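You operate a simulated robot arm through the tools that you are given. There is no shell and no other tool.

You are at the controls of a simulated robot arm. One attempt, no reset.

Task
Copy the log to logger 65, then lock it away again.
Fine: it lies in the locked drawer; stand it in the black dock, press Store, wait for Copied; copy to no other; drawer shut and locked; other loggers, bench switch, dials, plugs and Run bench stay. Set down upright: what you pick out.

It is judged by the outcome, as a careful person would: the job done as asked, and still so three seconds after it is handed in. It fails if anything else is knocked over, pushed out of place, dropped, spilled or broken.

Robot
A 7-joint arm with a two-finger parallel gripper, fixed in place. Base frame: the origin is on the floor under the middle of its stand, x ahead of it, y to its left, z up. Readings come in m, rad, newtons and seconds.
It reaches about 1.479 m from its shoulder. Its first joint turns from -2.897 to 2.897 rad. Payload 4.4 kg.
The TCP is the grasp point between the finger pads, 0.023 m short of the fingertips. In the tool frame z runs along the fingers and y along their closing line. The gripper opens to 0.094 m. The fingers are 0.038 m wide and 0.01 m thick; the gripper's body (0.054 by 0.096 m) begins 0.039 m behind the TCP.
Orientation is that of the tool frame in the base frame, as a unit quaternion [w, x, y, z]. With the fingers straight down and closing along the base's y, the tool's x points along the base's -x, its y along +y and its z along -z.

Tools
- The arm moves only by the tool drive_tool. Its arguments are lists of equal length, an entry for each row: "linear": the shift along the tool's x, y, z in units of 40 mm (1.0 is 40 mm), a list of three; "dr": the turn, a rotation vector about the tool's x, y, z in units of 4 degrees (1.0 is 4 degrees), a list of three. In form: {"linear": [[dx, dy, dz], ...], "dr": [[rx, ry, rz], ...]}. A call has 1 to 20 rows; each row shifts and turns the commanded pose from where the row before left it, along the tool's axes as they then stand. "claw" is the finger opening in mm, from 0 to 94, set as the call begins (left out, the last holds). A call with a number of a shift or a turn outside -1 to 1 is refused whole. A row lasts 0.2 s, in which the tool goes at most 0.05 m and 0.15 rad; a call with a longer step from one row to the next is refused whole, and so is a gripper value outside its range. Where a pose cannot be reached the arm comes as near as it can. A force on the tool above 90 N (or 10 N above the force at the start of the call, whichever is more), or a blocked arm, ends the call early, and 0.2 s more pass. The fingers move at their own pace (about 0.072 m/s each) and stop on an object; they squeeze with about 25 N. The grip force told is the motor's: it shows also when the fingers shut on nothing. Time passes only in rows, and 0.2 s behind the last, so rows that do not move let the fingers close. The reply holds the time, the measured pose of the TCP, the force on the tool along the base axes, the opening and the grip force, in the units named above and with some noise, with the torque about the TCP (base axes, N m) and any sound that the robot's microphone picked up.
- Cameras (640 x 400 px; columns grow to the right, rows downward): "scene" is fixed at [0.2208, 0.6466, 1.272]; the picture's right is [-0.28, -0.96, 0.00], its down [-0.39, 0.12, -0.91] and it looks along [0.87, -0.26, -0.41] (base axes); focal length 214 px, centre (320, 200). "wrist" rides on the gripper at [0.086, 0.016, -0.075] in the tool frame; the picture's right is [-0.18, 0.98, 0.00], its down [-0.58, -0.11, -0.81] and it looks along [-0.79, -0.15, 0.59] (tool axes); focal length 243 px, centre (320, 200). There is no depth. A picture from a camera that has moved, and an enlarged one, comes with that camera's place and axes in the base frame and with its lens.
- grab_frame(camera): a new picture of that camera. No time passes.
- inspect(camera, box): a new picture of the part [left, top, right, bottom] of that camera's present view, enlarged. No time passes.
- hand_in(): hands the job in; it is judged then, once.

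Places have to be worked out from the pictures, the camera data and where the tool is seen. Open the gripper and draw the arm clear of the work before you hand the job in, unless the task says otherwise.

The tools are called after "Request:" as name(argument=value, ...) on one line, values as JSON. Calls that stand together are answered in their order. drive_tool: Moves the arm, as the interface text tells. Its arguments: {"type":"object","properties":{"linear":{"type":"array"},"dr":{"type":"array"},"claw":{"type":"number"}},"required":["linear","dr"]} The other tools are called the same way: grab_frame (camera) takes a picture; inspect (camera, box) takes an enlarged picture of a part of a camera's view; hand_in () hands the job in.

At the start:

```text
t: 0.0
position: [0.7922, 0.1341, 1.3179]
tool_rot: [0.0, 0.0, 1.0, -0.001]
force: [-0.8, -0.5, -0.1]
torque: [0.0, -0.02, -0.04]
finger_gap: 0.0939
finger_force: 0.0
```

scene: 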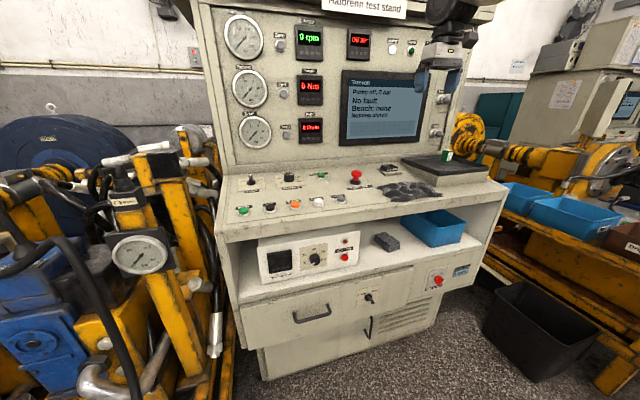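
wrist: 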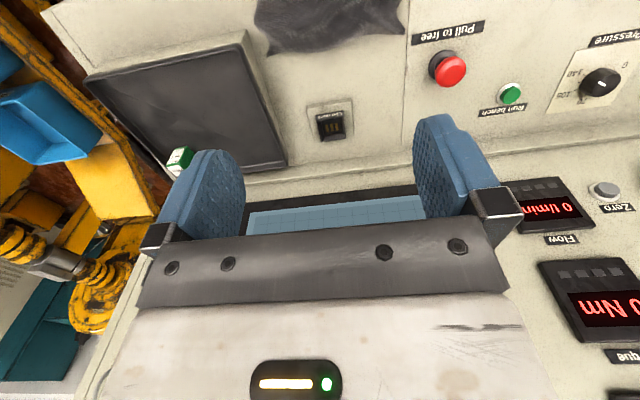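

I start by looking closely at the scene's main parts: the panel, shelf and drawer area.

Request:
inspect(camera="scene", box=[220, 150, 380, 250])

Request:
inspect(camera="scene", box=[340, 140, 500, 240])

Request:
inspect(camera="scene", box=[240, 220, 400, 320])

Request:
inspect(camera="scene", box=[340, 210, 500, 310])

Request:
inspect(camera="scene", box=[320, 50, 480, 150])

```text
4.00 times, centred on (300, 200) of scene
camera zoom: at [0.2208, 0.6466, 1.272], right [-0.28, -0.96, 0.0], down [-0.39, 0.12, -0.91], along [0.87, -0.26, -0.41], focal length 858 px, centre (400, 200)
```

zoom: 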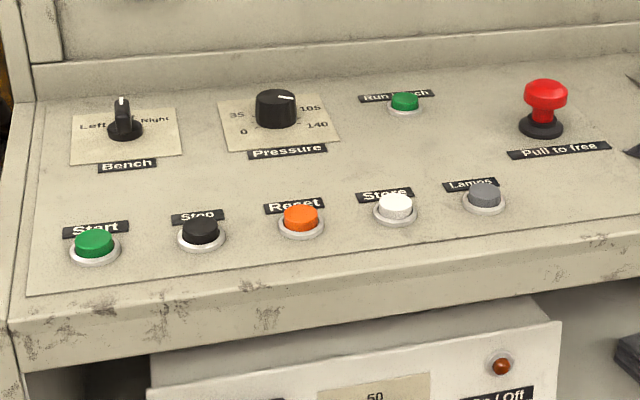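

```text
4.00 times, centred on (420, 190) of scene
camera zoom: at [0.2208, 0.6466, 1.272], right [-0.28, -0.96, 0.0], down [-0.39, 0.12, -0.91], along [0.87, -0.26, -0.41], focal length 858 px, centre (-80, 240)
```

zoom: 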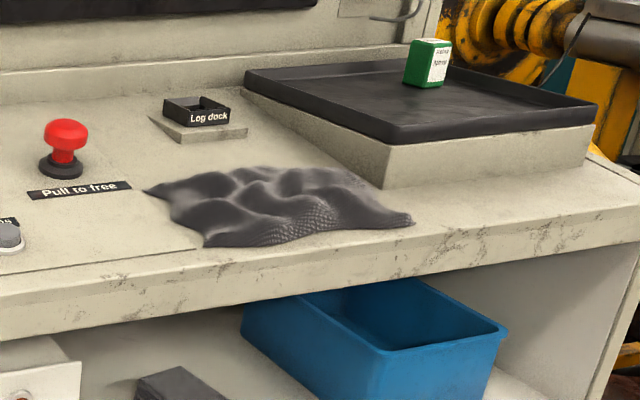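

```text
4.00 times, centred on (320, 270) of scene
camera zoom: at [0.2208, 0.6466, 1.272], right [-0.28, -0.96, 0.0], down [-0.39, 0.12, -0.91], along [0.87, -0.26, -0.41], focal length 858 px, centre (320, -80)
```

zoom: 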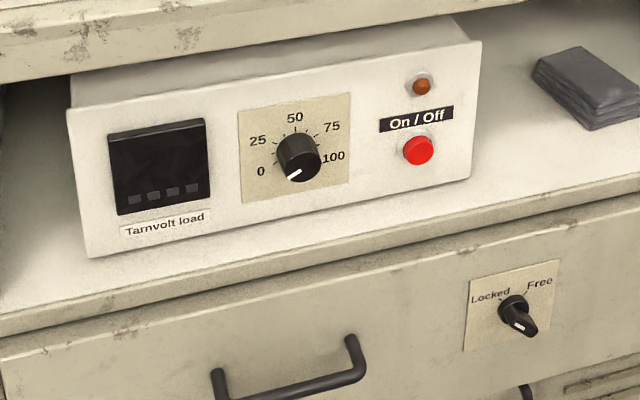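

```text
4.00 times, centred on (420, 260) of scene
camera zoom: at [0.2208, 0.6466, 1.272], right [-0.28, -0.96, 0.0], down [-0.39, 0.12, -0.91], along [0.87, -0.26, -0.41], focal length 858 px, centre (-80, -40)
```

zoom: 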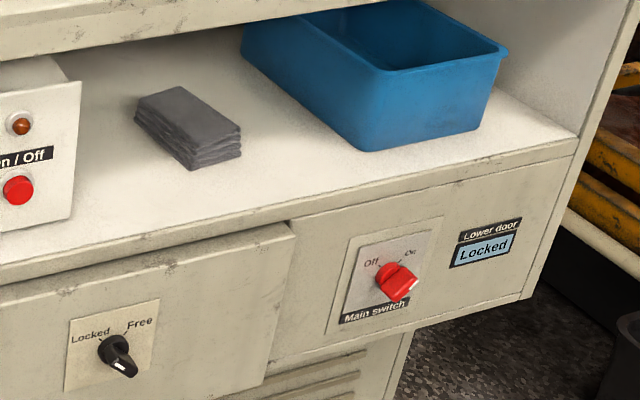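

```text
4.00 times, centred on (400, 100) of scene
camera zoom: at [0.2208, 0.6466, 1.272], right [-0.28, -0.96, 0.0], down [-0.39, 0.12, -0.91], along [0.87, -0.26, -0.41], focal length 858 px, centre (0, 600)
```

zoom: 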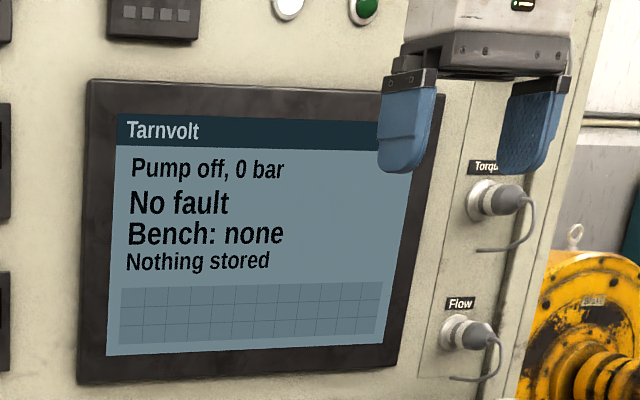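

Let me zoom further into the lock knob, the dock, the green item and the tray.

Request:
inspect(camera="scene", box=[350, 280, 390, 305])

Request:
inspect(camera="scene", box=[430, 145, 470, 170])

Request:
inspect(camera="scene", box=[370, 155, 418, 185])

Request:
inspect(camera="wrist", box=[130, 60, 370, 210])

Request:
inspect(camera="scene", box=[220, 300, 420, 400])

```text
16.00 times, centred on (370, 292) of scene
camera zoom: at [0.2208, 0.6466, 1.272], right [-0.28, -0.96, 0.0], down [-0.39, 0.12, -0.91], along [0.87, -0.26, -0.41], focal length 3432 px, centre (-480, -1280)
```

zoom: 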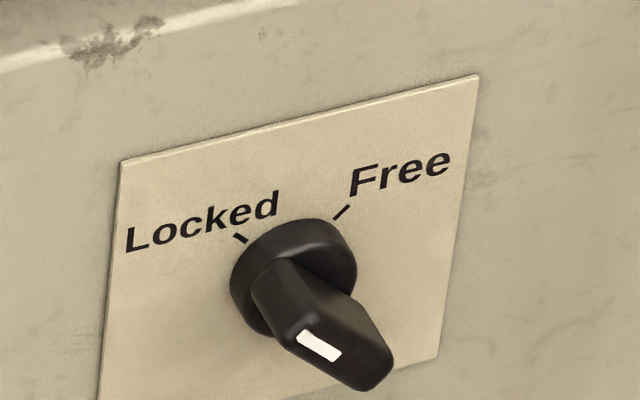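

```text
16.00 times, centred on (450, 158) of scene
camera zoom: at [0.2208, 0.6466, 1.272], right [-0.28, -0.96, 0.0], down [-0.39, 0.12, -0.91], along [0.87, -0.26, -0.41], focal length 3432 px, centre (-1760, 880)
```

zoom: 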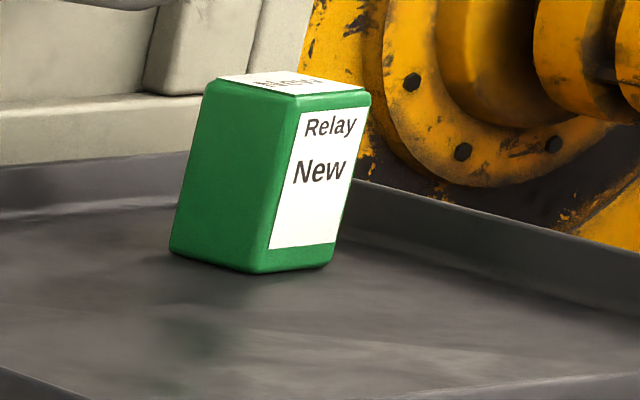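

```text
13.33 times, centred on (394, 170) of scene
camera zoom: at [0.2208, 0.6466, 1.272], right [-0.28, -0.96, 0.0], down [-0.39, 0.12, -0.91], along [0.87, -0.26, -0.41], focal length 2860 px, centre (-667, 600)
```

zoom: 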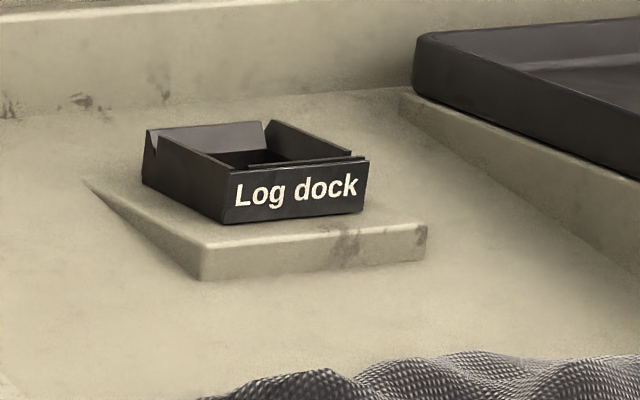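

```text
2.67 times, centred on (250, 135) of wrist
camera zoom: at [0.7047, 0.1492, 1.3937], right [0.18, 0.98, 0.0], down [0.58, -0.11, 0.81], along [0.79, -0.15, -0.59], focal length 647 px, centre (507, 373)
```

zoom: 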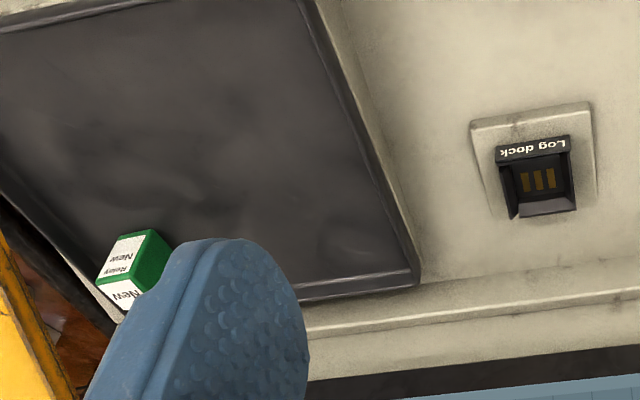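

```text
3.20 times, centred on (320, 350) of scene
camera zoom: at [0.2208, 0.6466, 1.272], right [-0.28, -0.96, 0.0], down [-0.39, 0.12, -0.91], along [0.87, -0.26, -0.41], focal length 686 px, centre (320, -280)
```

zoom: 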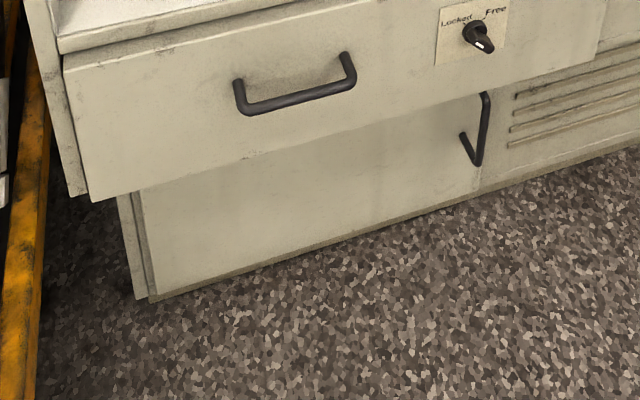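

The mark on the drawer lock knob points at "Locked". The dock sits at roughly (0.97, 0.12, 1.03) and the drawer front at about x 0.77, z 0.5. I back the arm away so the wrist camera can view the drawer front.

Request:
drive_tool(linear=[[0.85, 0.5, 0.3], [0.85, 0.5, 0.3], [0.85, 0.5, 0.3], [0.85, 0.5, 0.3], [0.85, 0.5, 0.5], [0.85, 0.5, 0.5], [0.85, 0.5, 0.5], [0.85, 0.5, 0.5], [0.85, 0.5, 0.5], [0.85, 0.5, 0.5]], dr=[[0, 0, 0], [0, 0, 0], [0, 0, 0], [0, 0, 0], [0, 0, 0], [0, 0, 0], [0, 0, 0], [0, 0, 0], [0, 0, 0], [0, 0, 0]])

```text
t: 2.2
position: [0.4505, 0.3338, 1.1496]
tool_rot: [0.0, 0.001, 1.0, 0.0]
force: [0.2, 0.4, 0.4]
torque: [0.0, 0.0, 0.03]
finger_gap: 0.0939
finger_force: 0.1
```

The arm went where commanded. I take views from here with both cameras.

Request:
grab_frame(camera="wrist")

Request:
grab_frame(camera="scene")

```text
taken
camera wrist: at [0.3638, 0.3494, 1.2249], right [0.19, 0.98, 0.0], down [0.58, -0.11, 0.81], along [0.79, -0.15, -0.59], focal length 243 px, centre (320, 200)
```

wrist: 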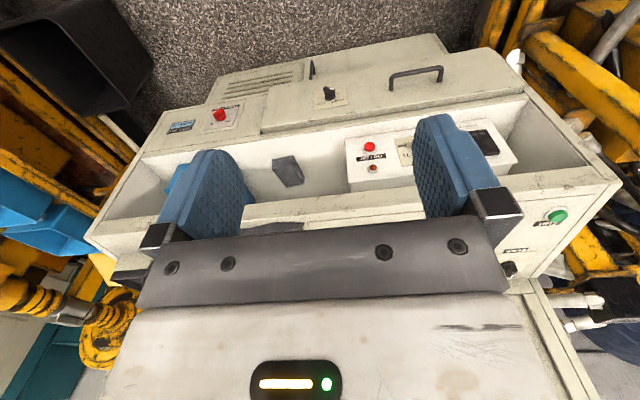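

```text
taken
```

scene: 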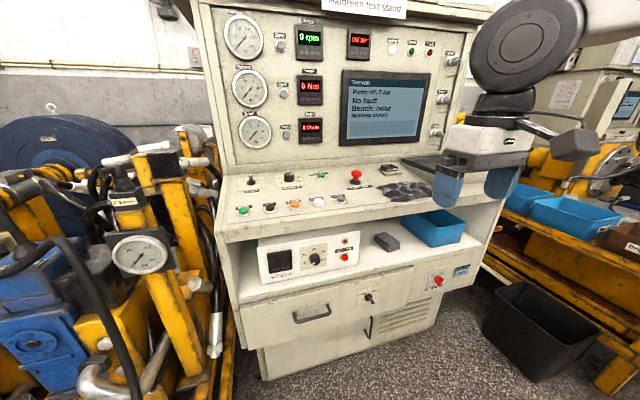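

I enlarge the wrist view of the knob and handle so I can triangulate them.

Request:
inspect(camera="wrist", box=[280, 50, 360, 100])

Request:
inspect(camera="wrist", box=[360, 40, 520, 140])

```text
8.00 times, centred on (320, 75) of wrist
camera zoom: at [0.3638, 0.3494, 1.2249], right [0.19, 0.98, 0.0], down [0.58, -0.11, 0.81], along [0.79, -0.15, -0.59], focal length 1941 px, centre (320, 1200)
```

zoom: 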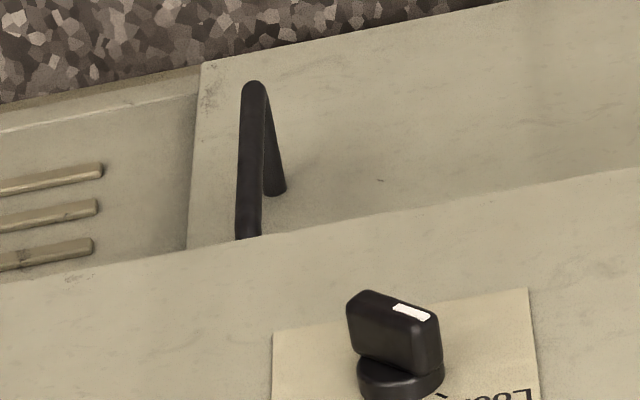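

```text
4.00 times, centred on (440, 90) of wrist
camera zoom: at [0.3638, 0.3494, 1.2249], right [0.19, 0.98, 0.0], down [0.58, -0.11, 0.81], along [0.79, -0.15, -0.59], focal length 970 px, centre (-160, 640)
```

zoom: 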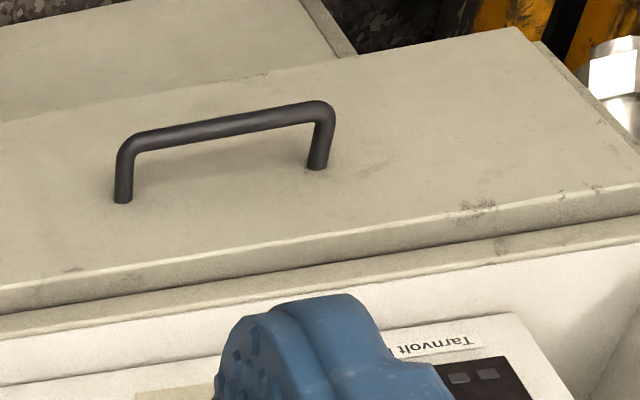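

The handle bar works out at about (0.70, 0.53, 0.606) and the knob's front at about (0.705, 0.309, 0.607), with the drawer face near x 0.74. I move forward slightly and pitch the fingers towards horizontal while still high and clear of the console.

Request:
drive_tool(linear=[[-0.8, 0, 0], [-0.8, 0, 0], [-0.8, 0, 0], [0, 0, 0], [0, 0, 0], [0, 0, 0], [0, 0, 0], [0, 0, 0], [0, 0, 0], [0, 0, 0], [0, 0, 0], [0, 0, 0], [0, 0, 0], [0, 0, 0], [0, 0, 0], [0, 0, 0], [0, 0, 0], [0, 0, 0]], dr=[[0, 0, 0], [0, 0, 0], [0, 0, 0], [0, -1, 0], [0, -1, 0], [0, -1, 0], [0, -1, 0], [0, -1, 0], [0, -1, 0], [0, -1, 0], [0, -1, 0], [0, -1, 0], [0, -1, 0], [0, -1, 0], [0, -1, 0], [0, -1, 0], [0, -1, 0], [0, -1, 0]])

```text
t: 6.0
position: [0.5468, 0.3345, 1.152]
tool_rot: [0.5, 0.001, 0.866, 0.0]
force: [0.7, 0.3, 0.1]
torque: [0.01, 0.02, 0.01]
finger_gap: 0.0938
finger_force: 0.0
```

The tool is now pitched 60°. I check the arm's configuration in the scene picture.

Request:
grab_frame(camera="scene")

Request:
grab_frame(camera="wrist")

```text
taken
```

scene: 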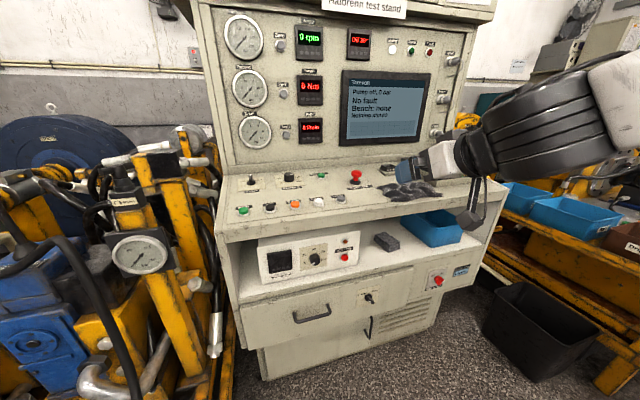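

```text
taken
camera wrist: at [0.4396, 0.35, 1.1137], right [0.09, 0.98, 0.16], down [-0.41, -0.11, 0.91], along [0.91, -0.15, 0.39], focal length 243 px, centre (320, 200)
```

wrist: 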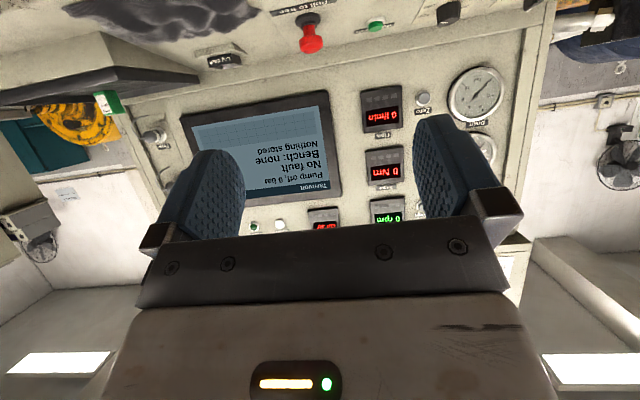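

The forearm comes in from the right and nothing is near it. I finish pitching to horizontal and begin descending in front of the console, keeping at x≈0.55.

Request:
drive_tool(linear=[[0, 0, 0], [0, 0, 0], [0, 0, 0], [0, 0, 0], [0, 0, 0], [0, 0, 0], [0, 0, 0], [0, 0, 0], [0.9, 0, 0], [0.9, 0, 0], [0.9, 0, 0], [0.9, 0, 0], [0.9, 0, 0], [0.9, 0, 0], [0.9, 0, 0], [0.9, 0, 0]], dr=[[0, -1, 0], [0, -1, 0], [0, -1, 0], [0, -1, 0], [0, -1, 0], [0, -1, 0], [0, -1, 0], [0, -0.5, 0], [0, 0, 0], [0, 0, 0], [0, 0, 0], [0, 0, 0], [0, 0, 0], [0, 0, 0], [0, 0, 0], [0, 0, 0]])

```text
t: 9.4
position: [0.5467, 0.3323, 0.8621]
tool_rot: [0.707, 0.001, 0.707, 0.0]
force: [0.2, 0.1, -0.2]
torque: [0.01, 0.03, 0.02]
finger_gap: 0.0941
finger_force: 0.0
```

Everything is tracking well. I descend to knob height (z≈0.606, y≈0.309) and roll −45° so the fingers will close across the knob bar.

Request:
drive_tool(linear=[[0.914, -0.083, 0], [0.914, -0.083, 0], [0.914, -0.083, 0], [0.914, -0.083, 0], [0.914, -0.083, 0], [0.914, -0.083, 0], [0.914, -0.083, 0], [0, 0, 0], [0, 0, 0], [0, 0, 0], [0, 0, 0], [0, 0, 0], [0, 0, 0], [0, 0, 0], [0, 0, 0], [0, 0, 0], [0, 0, 0], [0, 0, 0], [0, 0, 0]], dr=[[0, 0, 0], [0, 0, 0], [0, 0, 0], [0, 0, 0], [0, 0, 0], [0, 0, 0], [0, 0, 0], [0, 0, -1], [0, 0, -1], [0, 0, -1], [0, 0, -1], [0, 0, -1], [0, 0, -1], [0, 0, -1], [0, 0, -1], [0, 0, -1], [0, 0, -1], [0, 0, -1], [0, 0, -0.25]])

```text
t: 13.4
position: [0.5476, 0.3109, 0.6058]
tool_rot: [0.653, -0.271, 0.653, -0.27]
force: [-1.0, -0.4, 0.0]
torque: [-0.01, 0.0, -0.01]
finger_gap: 0.0941
finger_force: 0.1
```

I look from both cameras to check alignment with the knob.

Request:
grab_frame(camera="scene")

Request:
grab_frame(camera="wrist")

Request:
inspect(camera="scene", box=[300, 260, 420, 335])

```text
taken
```

scene: 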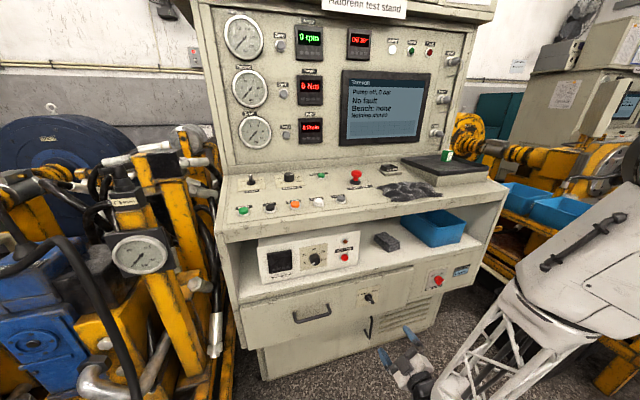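

```text
taken
camera wrist: at [0.4729, 0.2605, 0.5343], right [0.0, 0.82, -0.57], down [-0.81, 0.33, 0.49], along [0.59, 0.46, 0.67], focal length 243 px, centre (320, 200)
```

wrist: 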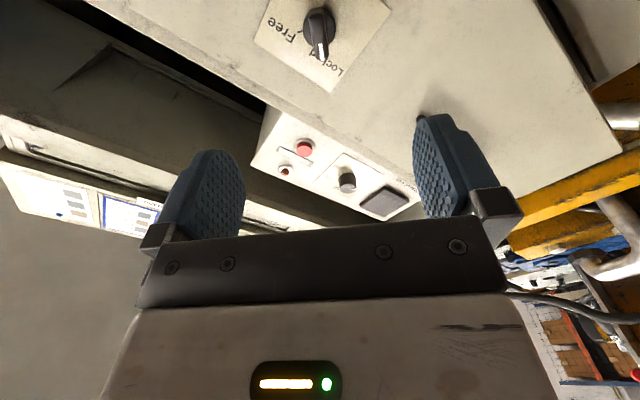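

```text
5.33 times, centred on (360, 298) of scene
camera zoom: at [0.2208, 0.6466, 1.272], right [-0.28, -0.96, 0.0], down [-0.39, 0.12, -0.91], along [0.87, -0.26, -0.41], focal length 1144 px, centre (107, -320)
```

zoom: 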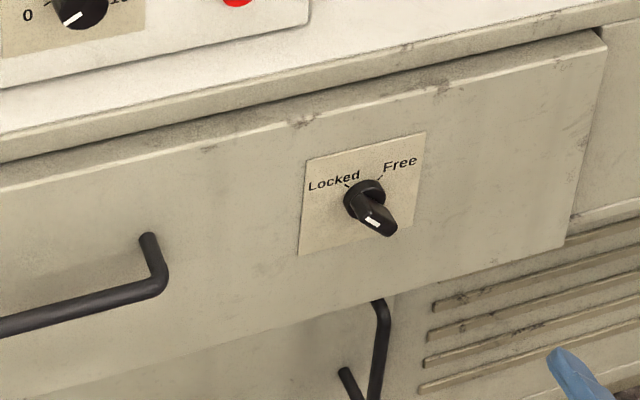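

The knob is clear in the wrist view; I zoom in to refine its position and bar angle.

Request:
inspect(camera="wrist", box=[250, 0, 410, 100])

Request:
inspect(camera="scene", box=[352, 286, 384, 306])

```text
4.00 times, centred on (330, 50) of wrist
camera zoom: at [0.4729, 0.2605, 0.5343], right [0.0, 0.82, -0.57], down [-0.81, 0.33, 0.49], along [0.59, 0.46, 0.67], focal length 970 px, centre (280, 800)
```

zoom: 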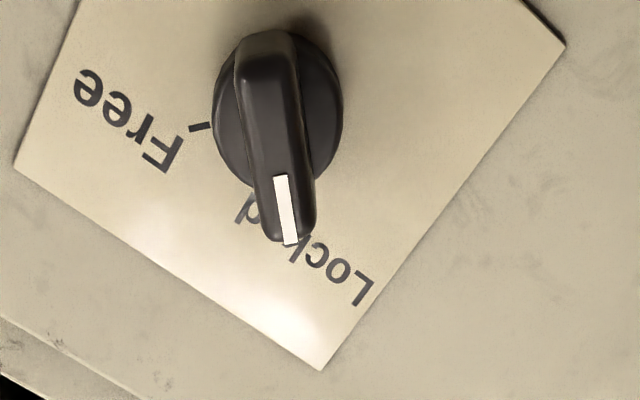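

```text
16.00 times, centred on (368, 296) of scene
camera zoom: at [0.2208, 0.6466, 1.272], right [-0.28, -0.96, 0.0], down [-0.39, 0.12, -0.91], along [0.87, -0.26, -0.41], focal length 3432 px, centre (-448, -1336)
```

zoom: 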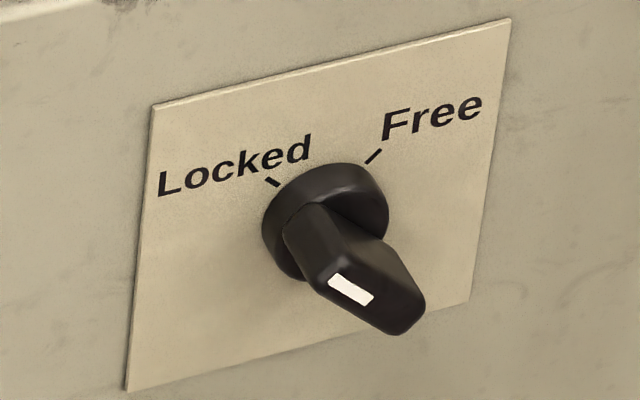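

Triangulation puts the knob axis at about (y 0.310, z 0.607), with the bar's front at x≈0.706 and the disc top near x≈0.726. I narrow the opening and advance to TCP x≈0.698 around the bar.

Request:
drive_tool(linear=[[0, -0.035, 0.75], [0, 0, 0.75], [0, 0, 0.75], [0, 0, 0.75], [0, 0, 0.5]], dr=[[0, 0, 0], [0, 0, 0], [0, 0, 0], [0, 0, 0], [0, 0, 0]], claw=50)

```text
t: 14.6
position: [0.6874, 0.31, 0.6075]
tool_rot: [0.653, -0.27, 0.654, -0.271]
force: [0.8, -1.4, -0.1]
torque: [-0.02, -0.01, -0.02]
finger_gap: 0.0501
finger_force: 0.1
```

I look at the fingers around the knob before closing.

Request:
inspect(camera="scene", box=[320, 270, 416, 330])

Request:
grab_frame(camera="wrist")

```text
6.67 times, centred on (368, 300) of scene
camera zoom: at [0.2208, 0.6466, 1.272], right [-0.28, -0.96, 0.0], down [-0.39, 0.12, -0.91], along [0.87, -0.26, -0.41], focal length 1430 px, centre (0, -467)
```

zoom: 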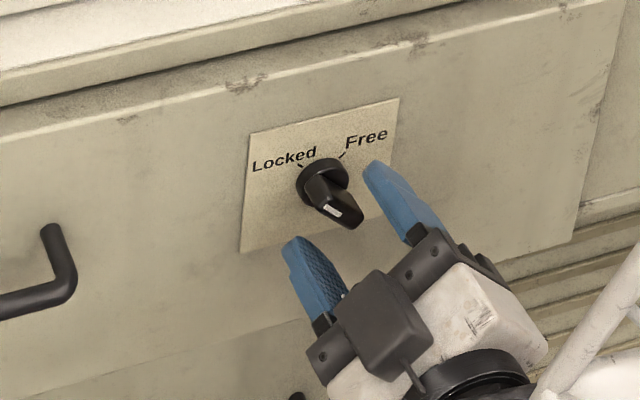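

```text
taken
camera wrist: at [0.6123, 0.2595, 0.5355], right [0.0, 0.83, -0.56], down [-0.81, 0.33, 0.49], along [0.59, 0.46, 0.66], focal length 243 px, centre (320, 200)
```

wrist: 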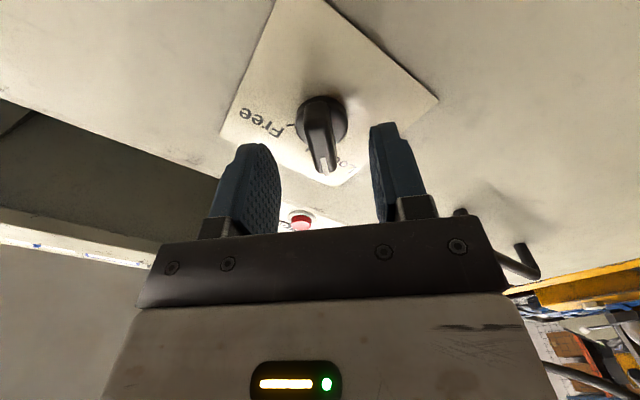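

The fingers straddle the knob bar nicely centred. I advance 11 mm more, then close on the bar.

Request:
drive_tool(linear=[[0, 0, 0.27], [0, 0, 0]], dr=[[0, 0, 0], [0, 0, 0]])

Request:
drive_tool(linear=[[0, 0, 0], [0, 0, 0], [0, 0, 0], [0, 0, 0]], dr=[[0, 0, 0], [0, 0, 0], [0, 0, 0], [0, 0, 0]], claw=0)

```text
t: 15.2
position: [0.697, 0.3104, 0.6073]
tool_rot: [0.653, -0.271, 0.653, -0.271]
force: [0.7, -0.7, 1.4]
torque: [0.0, 0.0, 0.01]
finger_gap: 0.05
finger_force: 0.1
```

```text
t: 16.2
position: [0.6982, 0.3112, 0.6063]
tool_rot: [0.653, -0.271, 0.653, -0.271]
force: [-2.2, 52.4, -38.7]
torque: [0.21, 0.23, 0.83]
finger_gap: 0.0128
finger_force: 45.3
```

The bar is gripped (12.8 mm), but there's a ~65 N side load along tool +y, meaning the knob is slightly off my centre. I shift a little along +tool y to relieve it.

Request:
drive_tool(linear=[[0, 0.035, 0], [0, 0, 0]], dr=[[0, 0, 0], [0, 0, 0]])

```text
t: 16.8
position: [0.6989, 0.3109, 0.6058]
tool_rot: [0.653, -0.27, 0.653, -0.271]
force: [-19.1, 21.9, -9.8]
torque: [0.04, -0.43, 0.97]
finger_gap: 0.0128
finger_force: 45.3
```

The side load dropped. I relieve a bit more and start turning the knob clockwise toward Free, 24° first.

Request:
drive_tool(linear=[[0, 0.012, -0.02], [0, 0, 0], [0, 0, 0], [0, 0, 0], [0, 0, 0], [0, 0, 0], [0, 0, 0]], dr=[[0, 0, 0], [0, 0, 1], [0, 0, 1], [0, 0, 1], [0, 0, 1], [0, 0, 1], [0, 0, 1]])

```text
t: 18.4
position: [0.6972, 0.3105, 0.6073]
tool_rot: [0.695, -0.127, 0.695, -0.129]
force: [6.4, -48.7, 21.8]
torque: [-0.08, -0.02, -0.66]
finger_gap: 0.0129
finger_force: 44.7
```

The knob turned 24° with the side load now reversed, which suggests the true axis is about (0.3085, 0.6035). I recentre to that.

Request:
drive_tool(linear=[[0.045, -0.04, 0], [0.045, 0, 0], [0, 0, 0]], dr=[[0, 0, 0], [0, 0, 0], [0, 0, 0]])

```text
t: 19.2
position: [0.6981, 0.3087, 0.6049]
tool_rot: [0.696, -0.128, 0.694, -0.129]
force: [2.2, -17.2, 43.5]
torque: [0.02, -0.68, -0.25]
finger_gap: 0.0125
finger_force: 45.0
```

The load is moderate now. I ease slightly and continue turning another 28°.

Request:
drive_tool(linear=[[-0.03, -0.02, 0], [0, 0, 0], [0, 0, 0], [0, 0, 0], [0, 0, 0], [0, 0, 0], [0, 0, 0], [0, 0, 0]], dr=[[0, 0, 0], [0, 0, 1], [0, 0, 1], [0, 0, 1], [0, 0, 1], [0, 0, 1], [0, 0, 1], [0, 0, 1]])

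```text
t: 21.0
position: [0.6969, 0.3104, 0.6052]
tool_rot: [0.706, 0.017, 0.707, 0.018]
force: [-0.2, 84.8, -12.2]
torque: [-0.09, -0.05, 1.14]
finger_gap: 0.0129
finger_force: 45.4
out of reach, approached as far as the arm can: row 8
```

The side load flipped to +y and the last row reported out of reach. I relieve the load first and see whether roll can continue.

Request:
drive_tool(linear=[[0, 0.05, 0], [0, 0, 0], [0, 0, 0]], dr=[[0, 0, 0], [0, 0, 0.5], [0, 0, 0.5]])

```text
t: 21.8
position: [0.6974, 0.3095, 0.6042]
tool_rot: [0.707, 0.019, 0.707, 0.017]
force: [6.5, 56.9, -3.2]
torque: [-0.05, 0.75, 0.95]
finger_gap: 0.0129
finger_force: 44.9
out of reach, approached as far as the arm can: row 3
```

Roll is stuck near +3°, apparently a wrist joint limit rather than the knob. I check the knob's state in the picture.

Request:
inspect(camera="scene", box=[320, 270, 416, 330])

Request:
grab_frame(camera="scene")

```text
6.67 times, centred on (368, 300) of scene
camera zoom: at [0.2208, 0.6466, 1.272], right [-0.28, -0.96, 0.0], down [-0.39, 0.12, -0.91], along [0.87, -0.26, -0.41], focal length 1430 px, centre (0, -467)
```

zoom: 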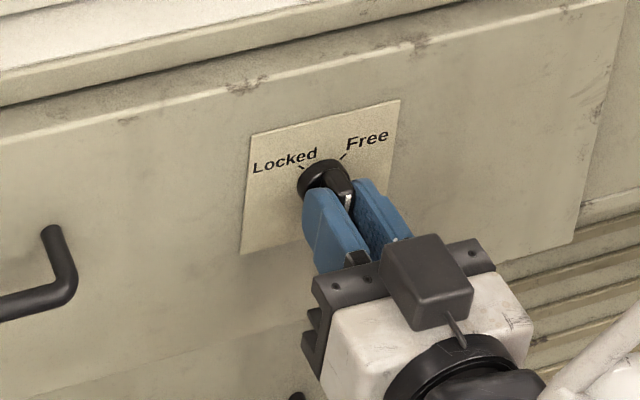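

```text
taken
```

scene: 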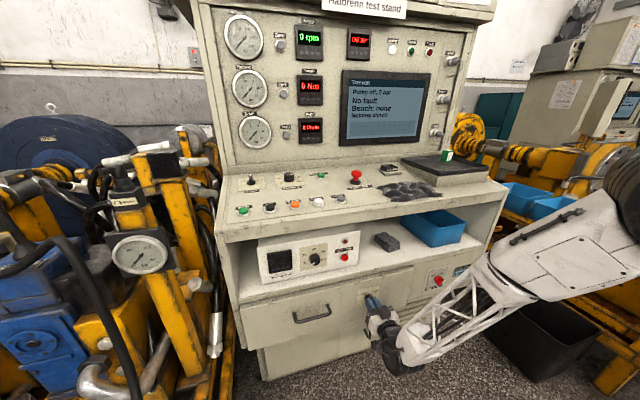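

The bar is pointing about straight up, halfway. I release, back off, and will roll about −180° to re-grip the bar from the other side with room to turn.

Request:
drive_tool(linear=[[0, 0, 0], [0, 0, 0], [0, 0, 0], [0, 0, -0.5], [0, 0, -0.5], [0, 0, -0.75], [0, 0, -0.75]], dr=[[0, 0, 0], [0, 0, 0], [0, 0, 0], [0, 0, 0], [0, 0, 0], [0, 0, 0], [0, 0, 0]], claw=50)

Request:
inspect(camera="scene", box=[320, 270, 416, 330])

```text
t: 23.4
position: [0.6038, 0.3248, 0.6172]
tool_rot: [0.706, 0.014, 0.708, 0.011]
force: [-0.4, 0.9, 0.2]
torque: [-0.02, 0.01, -0.02]
finger_gap: 0.05
finger_force: 0.0
out of reach, approached as far as the arm can: row 6, 7
```

```text
6.67 times, centred on (368, 300) of scene
camera zoom: at [0.2208, 0.6466, 1.272], right [-0.28, -0.96, 0.0], down [-0.39, 0.12, -0.91], along [0.87, -0.26, -0.41], focal length 1430 px, centre (0, -467)
```

zoom: 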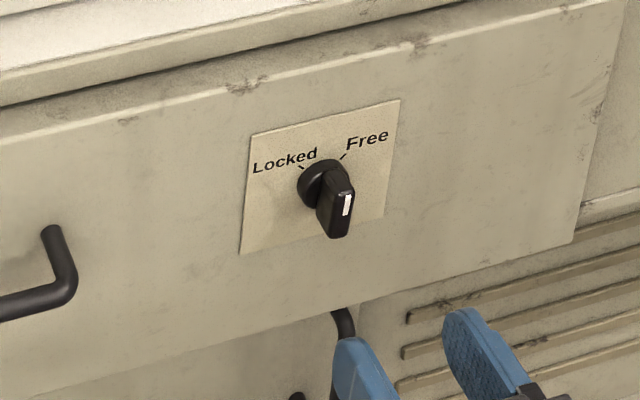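

The knob holds its place, roughly upright. The arm was near a joint limit, so I roll away from it (negative) and check the pose.

Request:
drive_tool(linear=[[0, 0, 0], [0, 0, 0], [0, 0, 0], [0, 0, 0], [0, 0, 0], [0, 0, 0], [0, 0, 0], [0, 0, 0], [0, 0, 0], [0, 0, 0], [0, 0, 0], [0, 0, 0], [0, 0, 0], [0, 0, 0], [0, 0, 0], [0, 0, 0], [0, 0, 0], [0, 0, 0], [0, 0, 0], [0, 0, 0]], dr=[[0, 0, -1], [0, 0, -1], [0, 0, -1], [0, 0, -1], [0, 0, -1], [0, 0, -1], [0, 0, -1], [0, 0, -1], [0, 0, -1], [0, 0, -1], [0, 0, -1], [0, 0, -1], [0, 0, -1], [0, 0, -1], [0, 0, -1], [0, 0, -1], [0, 0, -1], [0, 0, -1], [0, 0, -1], [0, 0, -1]])

```text
t: 27.6
position: [0.6038, 0.3242, 0.6159]
tool_rot: [0.551, -0.442, 0.553, -0.442]
force: [0.0, 0.4, 0.2]
torque: [0.01, 0.01, -0.02]
finger_gap: 0.0499
finger_force: 0.1
```

The commanded pose follows the achieved one, and roll now is about −77°. I continue rolling to about −157°.

Request:
drive_tool(linear=[[0, 0, 0], [0, 0, 0], [0, 0, 0], [0, 0, 0], [0, 0, 0], [0, 0, 0], [0, 0, 0], [0, 0, 0], [0, 0, 0], [0, 0, 0], [0, 0, 0], [0, 0, 0], [0, 0, 0], [0, 0, 0], [0, 0, 0], [0, 0, 0], [0, 0, 0], [0, 0, 0], [0, 0, 0], [0, 0, 0]], dr=[[0, 0, -1], [0, 0, -1], [0, 0, -1], [0, 0, -1], [0, 0, -1], [0, 0, -1], [0, 0, -1], [0, 0, -1], [0, 0, -1], [0, 0, -1], [0, 0, -1], [0, 0, -1], [0, 0, -1], [0, 0, -1], [0, 0, -1], [0, 0, -1], [0, 0, -1], [0, 0, -1], [0, 0, -1], [0, 0, -1]])

```text
t: 31.8
position: [0.6039, 0.3224, 0.616]
tool_rot: [-0.139, 0.693, -0.141, 0.693]
force: [0.2, 0.1, 0.2]
torque: [-0.02, 0.02, -0.01]
finger_gap: 0.0501
finger_force: 0.1
```

I finish the roll to about −177° and look with the wrist camera, which should now be above the fingers.

Request:
drive_tool(linear=[[0, 0, 0], [0, 0, 0], [0, 0, 0], [0, 0, 0], [0, 0, 0]], dr=[[0, 0, -1], [0, 0, -1], [0, 0, -1], [0, 0, -1], [0, 0, -1]])

Request:
grab_frame(camera="wrist")

Request:
grab_frame(camera="scene")

```text
t: 33.0
position: [0.6032, 0.3235, 0.6165]
tool_rot: [-0.015, 0.707, -0.019, 0.707]
force: [0.1, -0.6, 0.4]
torque: [-0.01, 0.03, 0.02]
finger_gap: 0.0502
finger_force: 0.1
```

```text
taken
camera wrist: at [0.529, 0.3016, 0.7023], right [0.0, -0.97, -0.23], down [-0.81, 0.14, -0.57], along [0.59, 0.19, -0.78], focal length 243 px, centre (320, 200)
```

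wrist: 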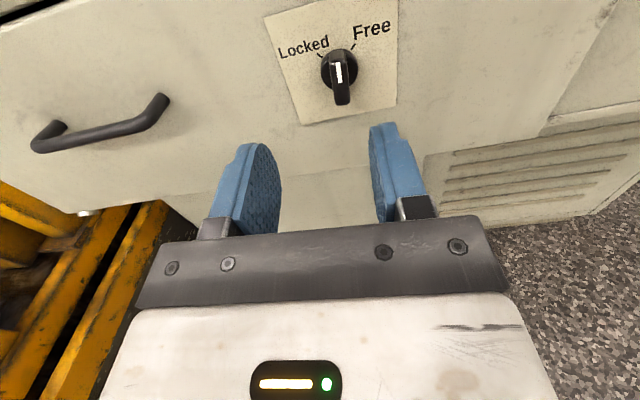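

```text
taken
```

scene: 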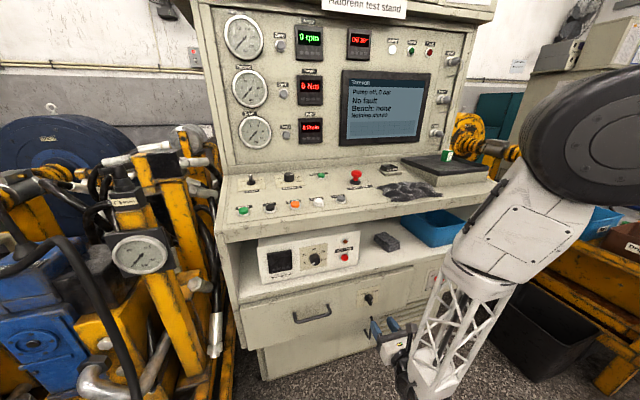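

This gives an excellent view of knob and handle. I zoom to refine the knob's axis and bar angle.

Request:
inspect(camera="wrist", box=[260, 0, 420, 100])

Request:
inspect(camera="wrist", box=[20, 60, 180, 160])

Request:
inspect(camera="scene", box=[352, 286, 384, 306])

```text
4.00 times, centred on (340, 50) of wrist
camera zoom: at [0.529, 0.3016, 0.7023], right [0.0, -0.97, -0.23], down [-0.81, 0.14, -0.57], along [0.59, 0.19, -0.78], focal length 970 px, centre (240, 800)
```

zoom: 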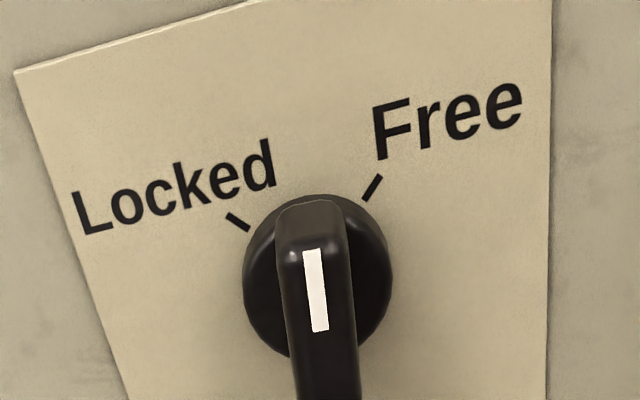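

```text
4.00 times, centred on (100, 110) of wrist
camera zoom: at [0.529, 0.3016, 0.7023], right [0.0, -0.97, -0.23], down [-0.81, 0.14, -0.57], along [0.59, 0.19, -0.78], focal length 970 px, centre (1200, 560)
```

zoom: 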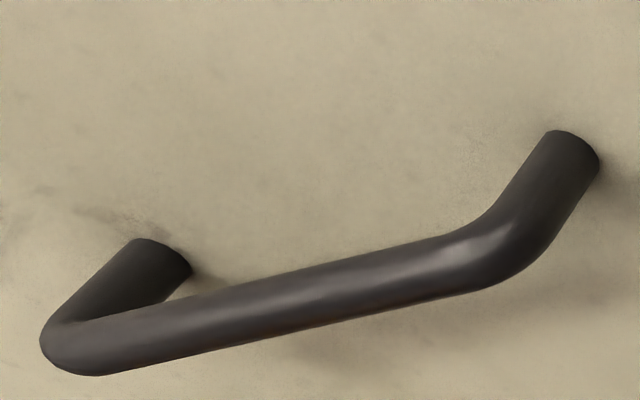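

```text
16.00 times, centred on (368, 296) of scene
camera zoom: at [0.2208, 0.6466, 1.272], right [-0.28, -0.96, 0.0], down [-0.39, 0.12, -0.91], along [0.87, -0.26, -0.41], focal length 3432 px, centre (-448, -1336)
```

zoom: 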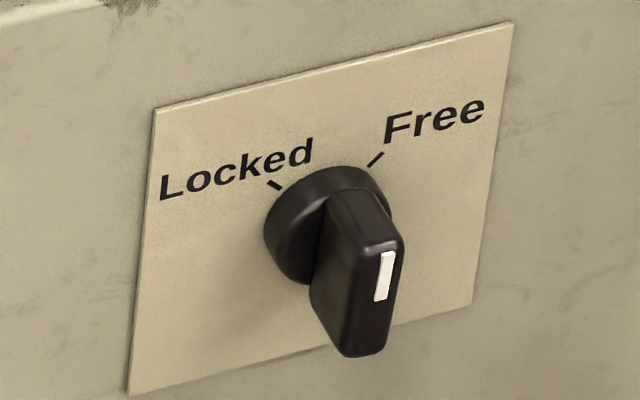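

The refined axis from gripping and pictures is about (0.310, 0.605). I recentre and advance to TCP x≈0.697 around the upright bar.

Request:
drive_tool(linear=[[-0.265, 0.355, 0], [0, 0, 0.6], [0, 0, 0.6], [0, 0, 0.6], [0, 0, 0.53], [0, 0, 0]], dr=[[0, 0, 0], [0, 0, 0], [0, 0, 0], [0, 0, 0], [0, 0, 0], [0, 0, 0]])

Request:
grab_frame(camera="wrist")

```text
t: 34.4
position: [0.6977, 0.3084, 0.6039]
tool_rot: [-0.018, 0.707, -0.018, 0.707]
force: [0.2, 0.1, 0.0]
torque: [0.01, -0.02, 0.01]
finger_gap: 0.0501
finger_force: 0.1
```

```text
taken
camera wrist: at [0.6236, 0.2872, 0.6899], right [0.0, -0.97, -0.23], down [-0.81, 0.14, -0.57], along [0.59, 0.19, -0.78], focal length 243 px, centre (320, 200)
```

wrist: 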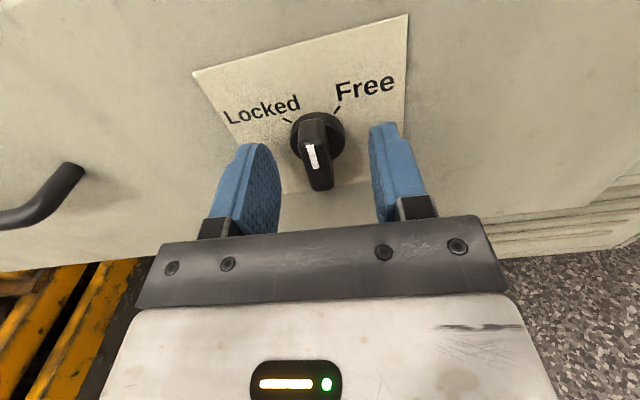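

The bar is centred between the fingers. I close on it.

Request:
drive_tool(linear=[[0.02, -0.02, 0], [0, 0, 0], [0, 0, 0], [0, 0, 0], [0, 0, 0]], dr=[[0, 0, 0], [0, 0, 0], [0, 0, 0], [0, 0, 0], [0, 0, 0]], claw=0)

```text
t: 35.6
position: [0.6972, 0.3097, 0.6045]
tool_rot: [-0.017, 0.707, -0.018, 0.707]
force: [7.6, -9.1, -4.5]
torque: [0.0, 0.08, 0.0]
finger_gap: 0.013
finger_force: 45.3
```

Gripped with little side load. I turn clockwise 20° and check.

Request:
drive_tool(linear=[[0, 0, 0], [0, 0, 0], [0, 0, 0], [0, 0, 0], [0, 0, 0]], dr=[[0, 0, 1], [0, 0, 1], [0, 0, 1], [0, 0, 1], [0, 0, 1]])

```text
t: 36.8
position: [0.6986, 0.3094, 0.605]
tool_rot: [-0.139, 0.693, -0.141, 0.693]
force: [28.7, -21.4, -22.8]
torque: [-0.01, 0.32, -0.15]
finger_gap: 0.013
finger_force: 45.0
```

Going well; I turn 20° more.

Request:
drive_tool(linear=[[0, 0, -0.015], [0, 0, 0], [0, 0, 0], [0, 0, 0], [0, 0, 0]], dr=[[0, 0, 1], [0, 0, 1], [0, 0, 1], [0, 0, 1], [0, 0, 1]])

Request:
inspect(camera="scene", box=[320, 270, 416, 330])

```text
t: 38.0
position: [0.6963, 0.3096, 0.6049]
tool_rot: [-0.258, 0.658, -0.259, 0.658]
force: [1.0, -46.5, -9.3]
torque: [0.0, 0.65, 0.03]
finger_gap: 0.0128
finger_force: 45.3
```

```text
6.67 times, centred on (368, 300) of scene
camera zoom: at [0.2208, 0.6466, 1.272], right [-0.28, -0.96, 0.0], down [-0.39, 0.12, -0.91], along [0.87, -0.26, -0.41], focal length 1430 px, centre (0, -467)
```

zoom: 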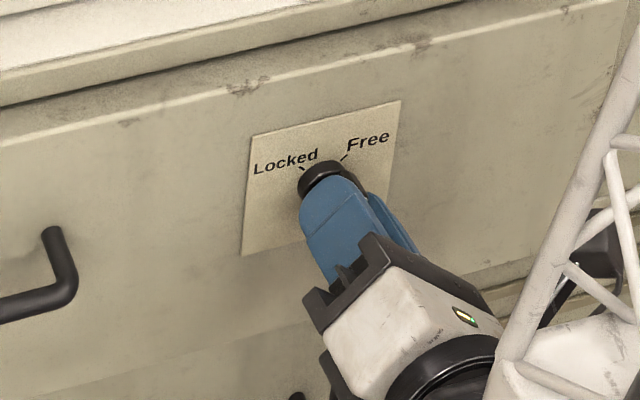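

Now at about −137°, nearly at Free. I turn 3° more and watch the torque, then release and look.

Request:
drive_tool(linear=[[0, 0, 0], [0, 0, 0]], dr=[[0, 0, 0.75], [0, 0, 0]])

```text
t: 38.6
position: [0.6962, 0.3107, 0.6052]
tool_rot: [-0.275, 0.651, -0.277, 0.651]
force: [-0.8, -48.4, -13.8]
torque: [-0.85, -0.26, -0.96]
finger_gap: 0.0129
finger_force: 45.4
```

Torque about x rose to −0.85 N m, so the knob reached its Free stop. I release, back off 80 mm, and look.

Request:
drive_tool(linear=[[0, 0, 0], [0, 0, 0], [0, 0, 0], [0, 0, -0.4], [0, 0, -0.8], [0, 0, -0.8]], dr=[[0, 0, 0], [0, 0, 0], [0, 0, 0], [0, 0, 0], [0, 0, 0], [0, 0, 0]], claw=60)

Request:
grab_frame(camera="wrist")

Request:
inspect(camera="scene", box=[320, 270, 416, 330])

```text
t: 40.0
position: [0.6161, 0.3107, 0.6057]
tool_rot: [-0.275, 0.651, -0.275, 0.652]
force: [0.2, 0.3, 0.2]
torque: [0.01, -0.04, -0.02]
finger_gap: 0.0601
finger_force: 0.1
```

```text
taken
camera wrist: at [0.5418, 0.2366, 0.6554], right [0.0, -0.55, -0.83], down [-0.81, 0.49, -0.33], along [0.59, 0.67, -0.45], focal length 243 px, centre (320, 200)
```

wrist: 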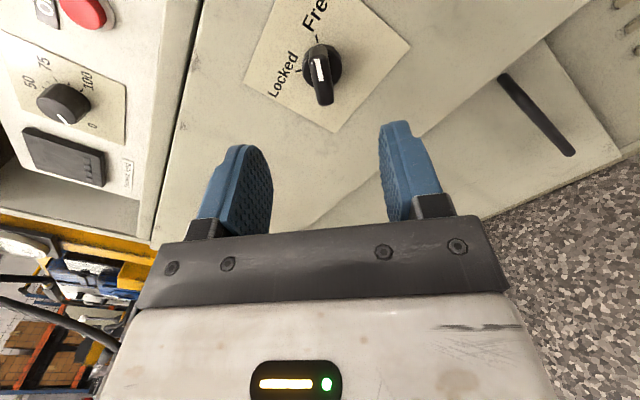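

```text
6.67 times, centred on (368, 300) of scene
camera zoom: at [0.2208, 0.6466, 1.272], right [-0.28, -0.96, 0.0], down [-0.39, 0.12, -0.91], along [0.87, -0.26, -0.41], focal length 1430 px, centre (0, -467)
```

zoom: 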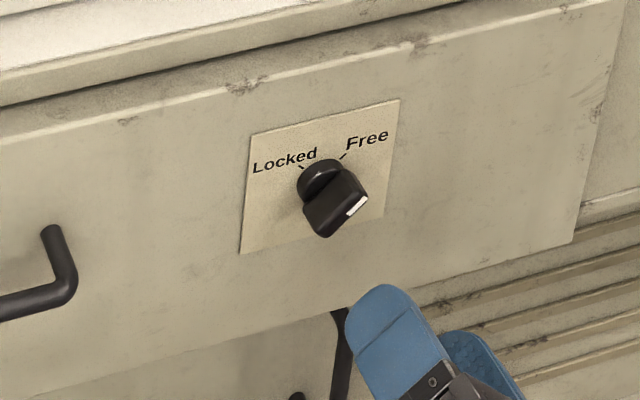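

The knob now points to Free. I roll to −90° so the fingers close vertically, then shift across to the handle at y≈0.53, staying back at x≈0.616.

Request:
drive_tool(linear=[[0, 0, 0], [0, 0, 0], [0, 0, 0], [0, 0, 0], [0, 0, 0], [0, 0, 0], [0, 0, 0], [0, 0, 0], [0, 0, 0], [0, 0, 0], [0, 0, 0], [-0.9, 0, 0], [-0.9, 0, 0], [-0.9, 0, 0], [-0.9, 0, 0], [-0.9, 0, 0], [-0.9, 0, 0]], dr=[[0, 0, 1], [0, 0, 1], [0, 0, 1], [0, 0, 1], [0, 0, 1], [0, 0, 1], [0, 0, 1], [0, 0, 1], [0, 0, 1], [0, 0, 1], [0, 0, 1], [0, 0, 0], [0, 0, 0], [0, 0, 0], [0, 0, 0], [0, 0, 0], [0, 0, 0]])

Request:
grab_frame(camera="wrist")

Request:
grab_frame(camera="scene")

```text
t: 43.6
position: [0.6152, 0.5271, 0.6047]
tool_rot: [-0.499, 0.5, -0.5, 0.501]
force: [0.3, 0.8, 0.0]
torque: [0.01, -0.01, 0.02]
finger_gap: 0.06
finger_force: 0.0
```

```text
taken
camera wrist: at [0.541, 0.4394, 0.589], right [0.0, 0.18, -0.98], down [-0.81, 0.58, 0.11], along [0.59, 0.79, 0.15], focal length 243 px, centre (320, 200)
```

wrist: 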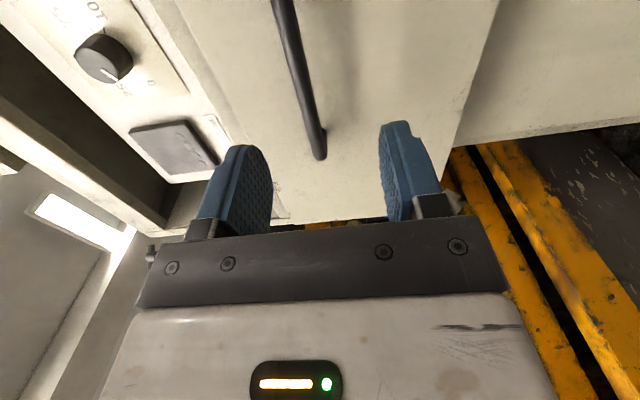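

```text
taken
```

scene: 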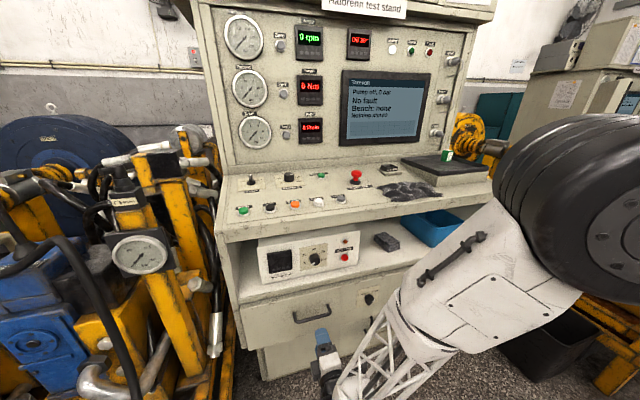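

The bar appears at z≈0.613–0.617, a bit above my fingers' centre. I raise 9 mm and advance to x≈0.66, then re-check.

Request:
drive_tool(linear=[[0, -0.225, 0.3], [0, 0, 0.8]], dr=[[0, 0, 0], [0, 0, 0]])

Request:
grab_frame(camera="wrist")

Request:
inspect(camera="scene", box=[272, 290, 352, 340])

```text
t: 44.2
position: [0.6616, 0.527, 0.6127]
tool_rot: [-0.498, 0.501, -0.5, 0.501]
force: [0.1, 0.5, 0.4]
torque: [0.02, 0.03, -0.06]
finger_gap: 0.0599
finger_force: 0.1
```

```text
taken
camera wrist: at [0.5866, 0.4399, 0.5984], right [0.0, 0.18, -0.98], down [-0.81, 0.58, 0.11], along [0.59, 0.79, 0.15], focal length 243 px, centre (320, 200)
```

wrist: 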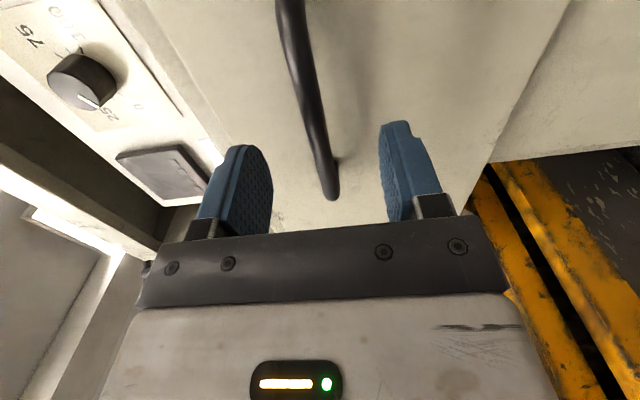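

```text
8.00 times, centred on (312, 315) of scene
camera zoom: at [0.2208, 0.6466, 1.272], right [-0.28, -0.96, 0.0], down [-0.39, 0.12, -0.91], along [0.87, -0.26, -0.41], focal length 1716 px, centre (384, -720)
```

zoom: 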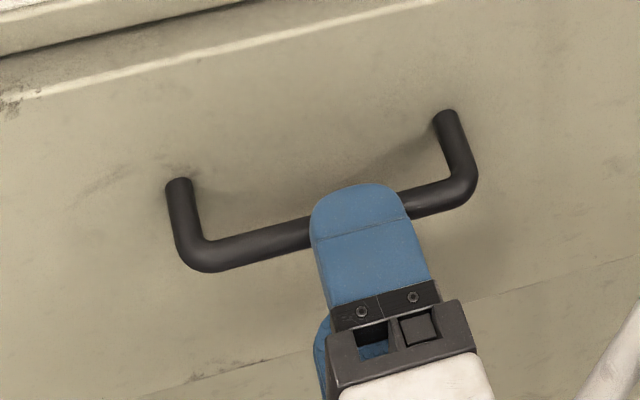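

The bar is at about x 0.70, z 0.616. I raise 3 mm, advance to x≈0.70 and close on the handle.

Request:
drive_tool(linear=[[0, -0.07, 0.35], [0, 0, 0.6], [0, 0, 0]], dr=[[0, 0, 0], [0, 0, 0], [0, 0, 0]])

Request:
drive_tool(linear=[[0, 0, 0], [0, 0, 0], [0, 0, 0], [0, 0, 0]], dr=[[0, 0, 0], [0, 0, 0], [0, 0, 0], [0, 0, 0]], claw=0)

```text
t: 45.0
position: [0.6988, 0.5265, 0.6184]
tool_rot: [-0.499, 0.5, -0.5, 0.501]
force: [-0.6, 0.2, -0.4]
torque: [0.0, 0.0, 0.01]
finger_gap: 0.06
finger_force: 0.0
```

```text
t: 46.0
position: [0.698, 0.5261, 0.6143]
tool_rot: [-0.498, 0.502, -0.5, 0.501]
force: [-3.1, 13.4, -49.4]
torque: [1.11, -0.01, 0.52]
finger_gap: 0.0118
finger_force: 45.5
```

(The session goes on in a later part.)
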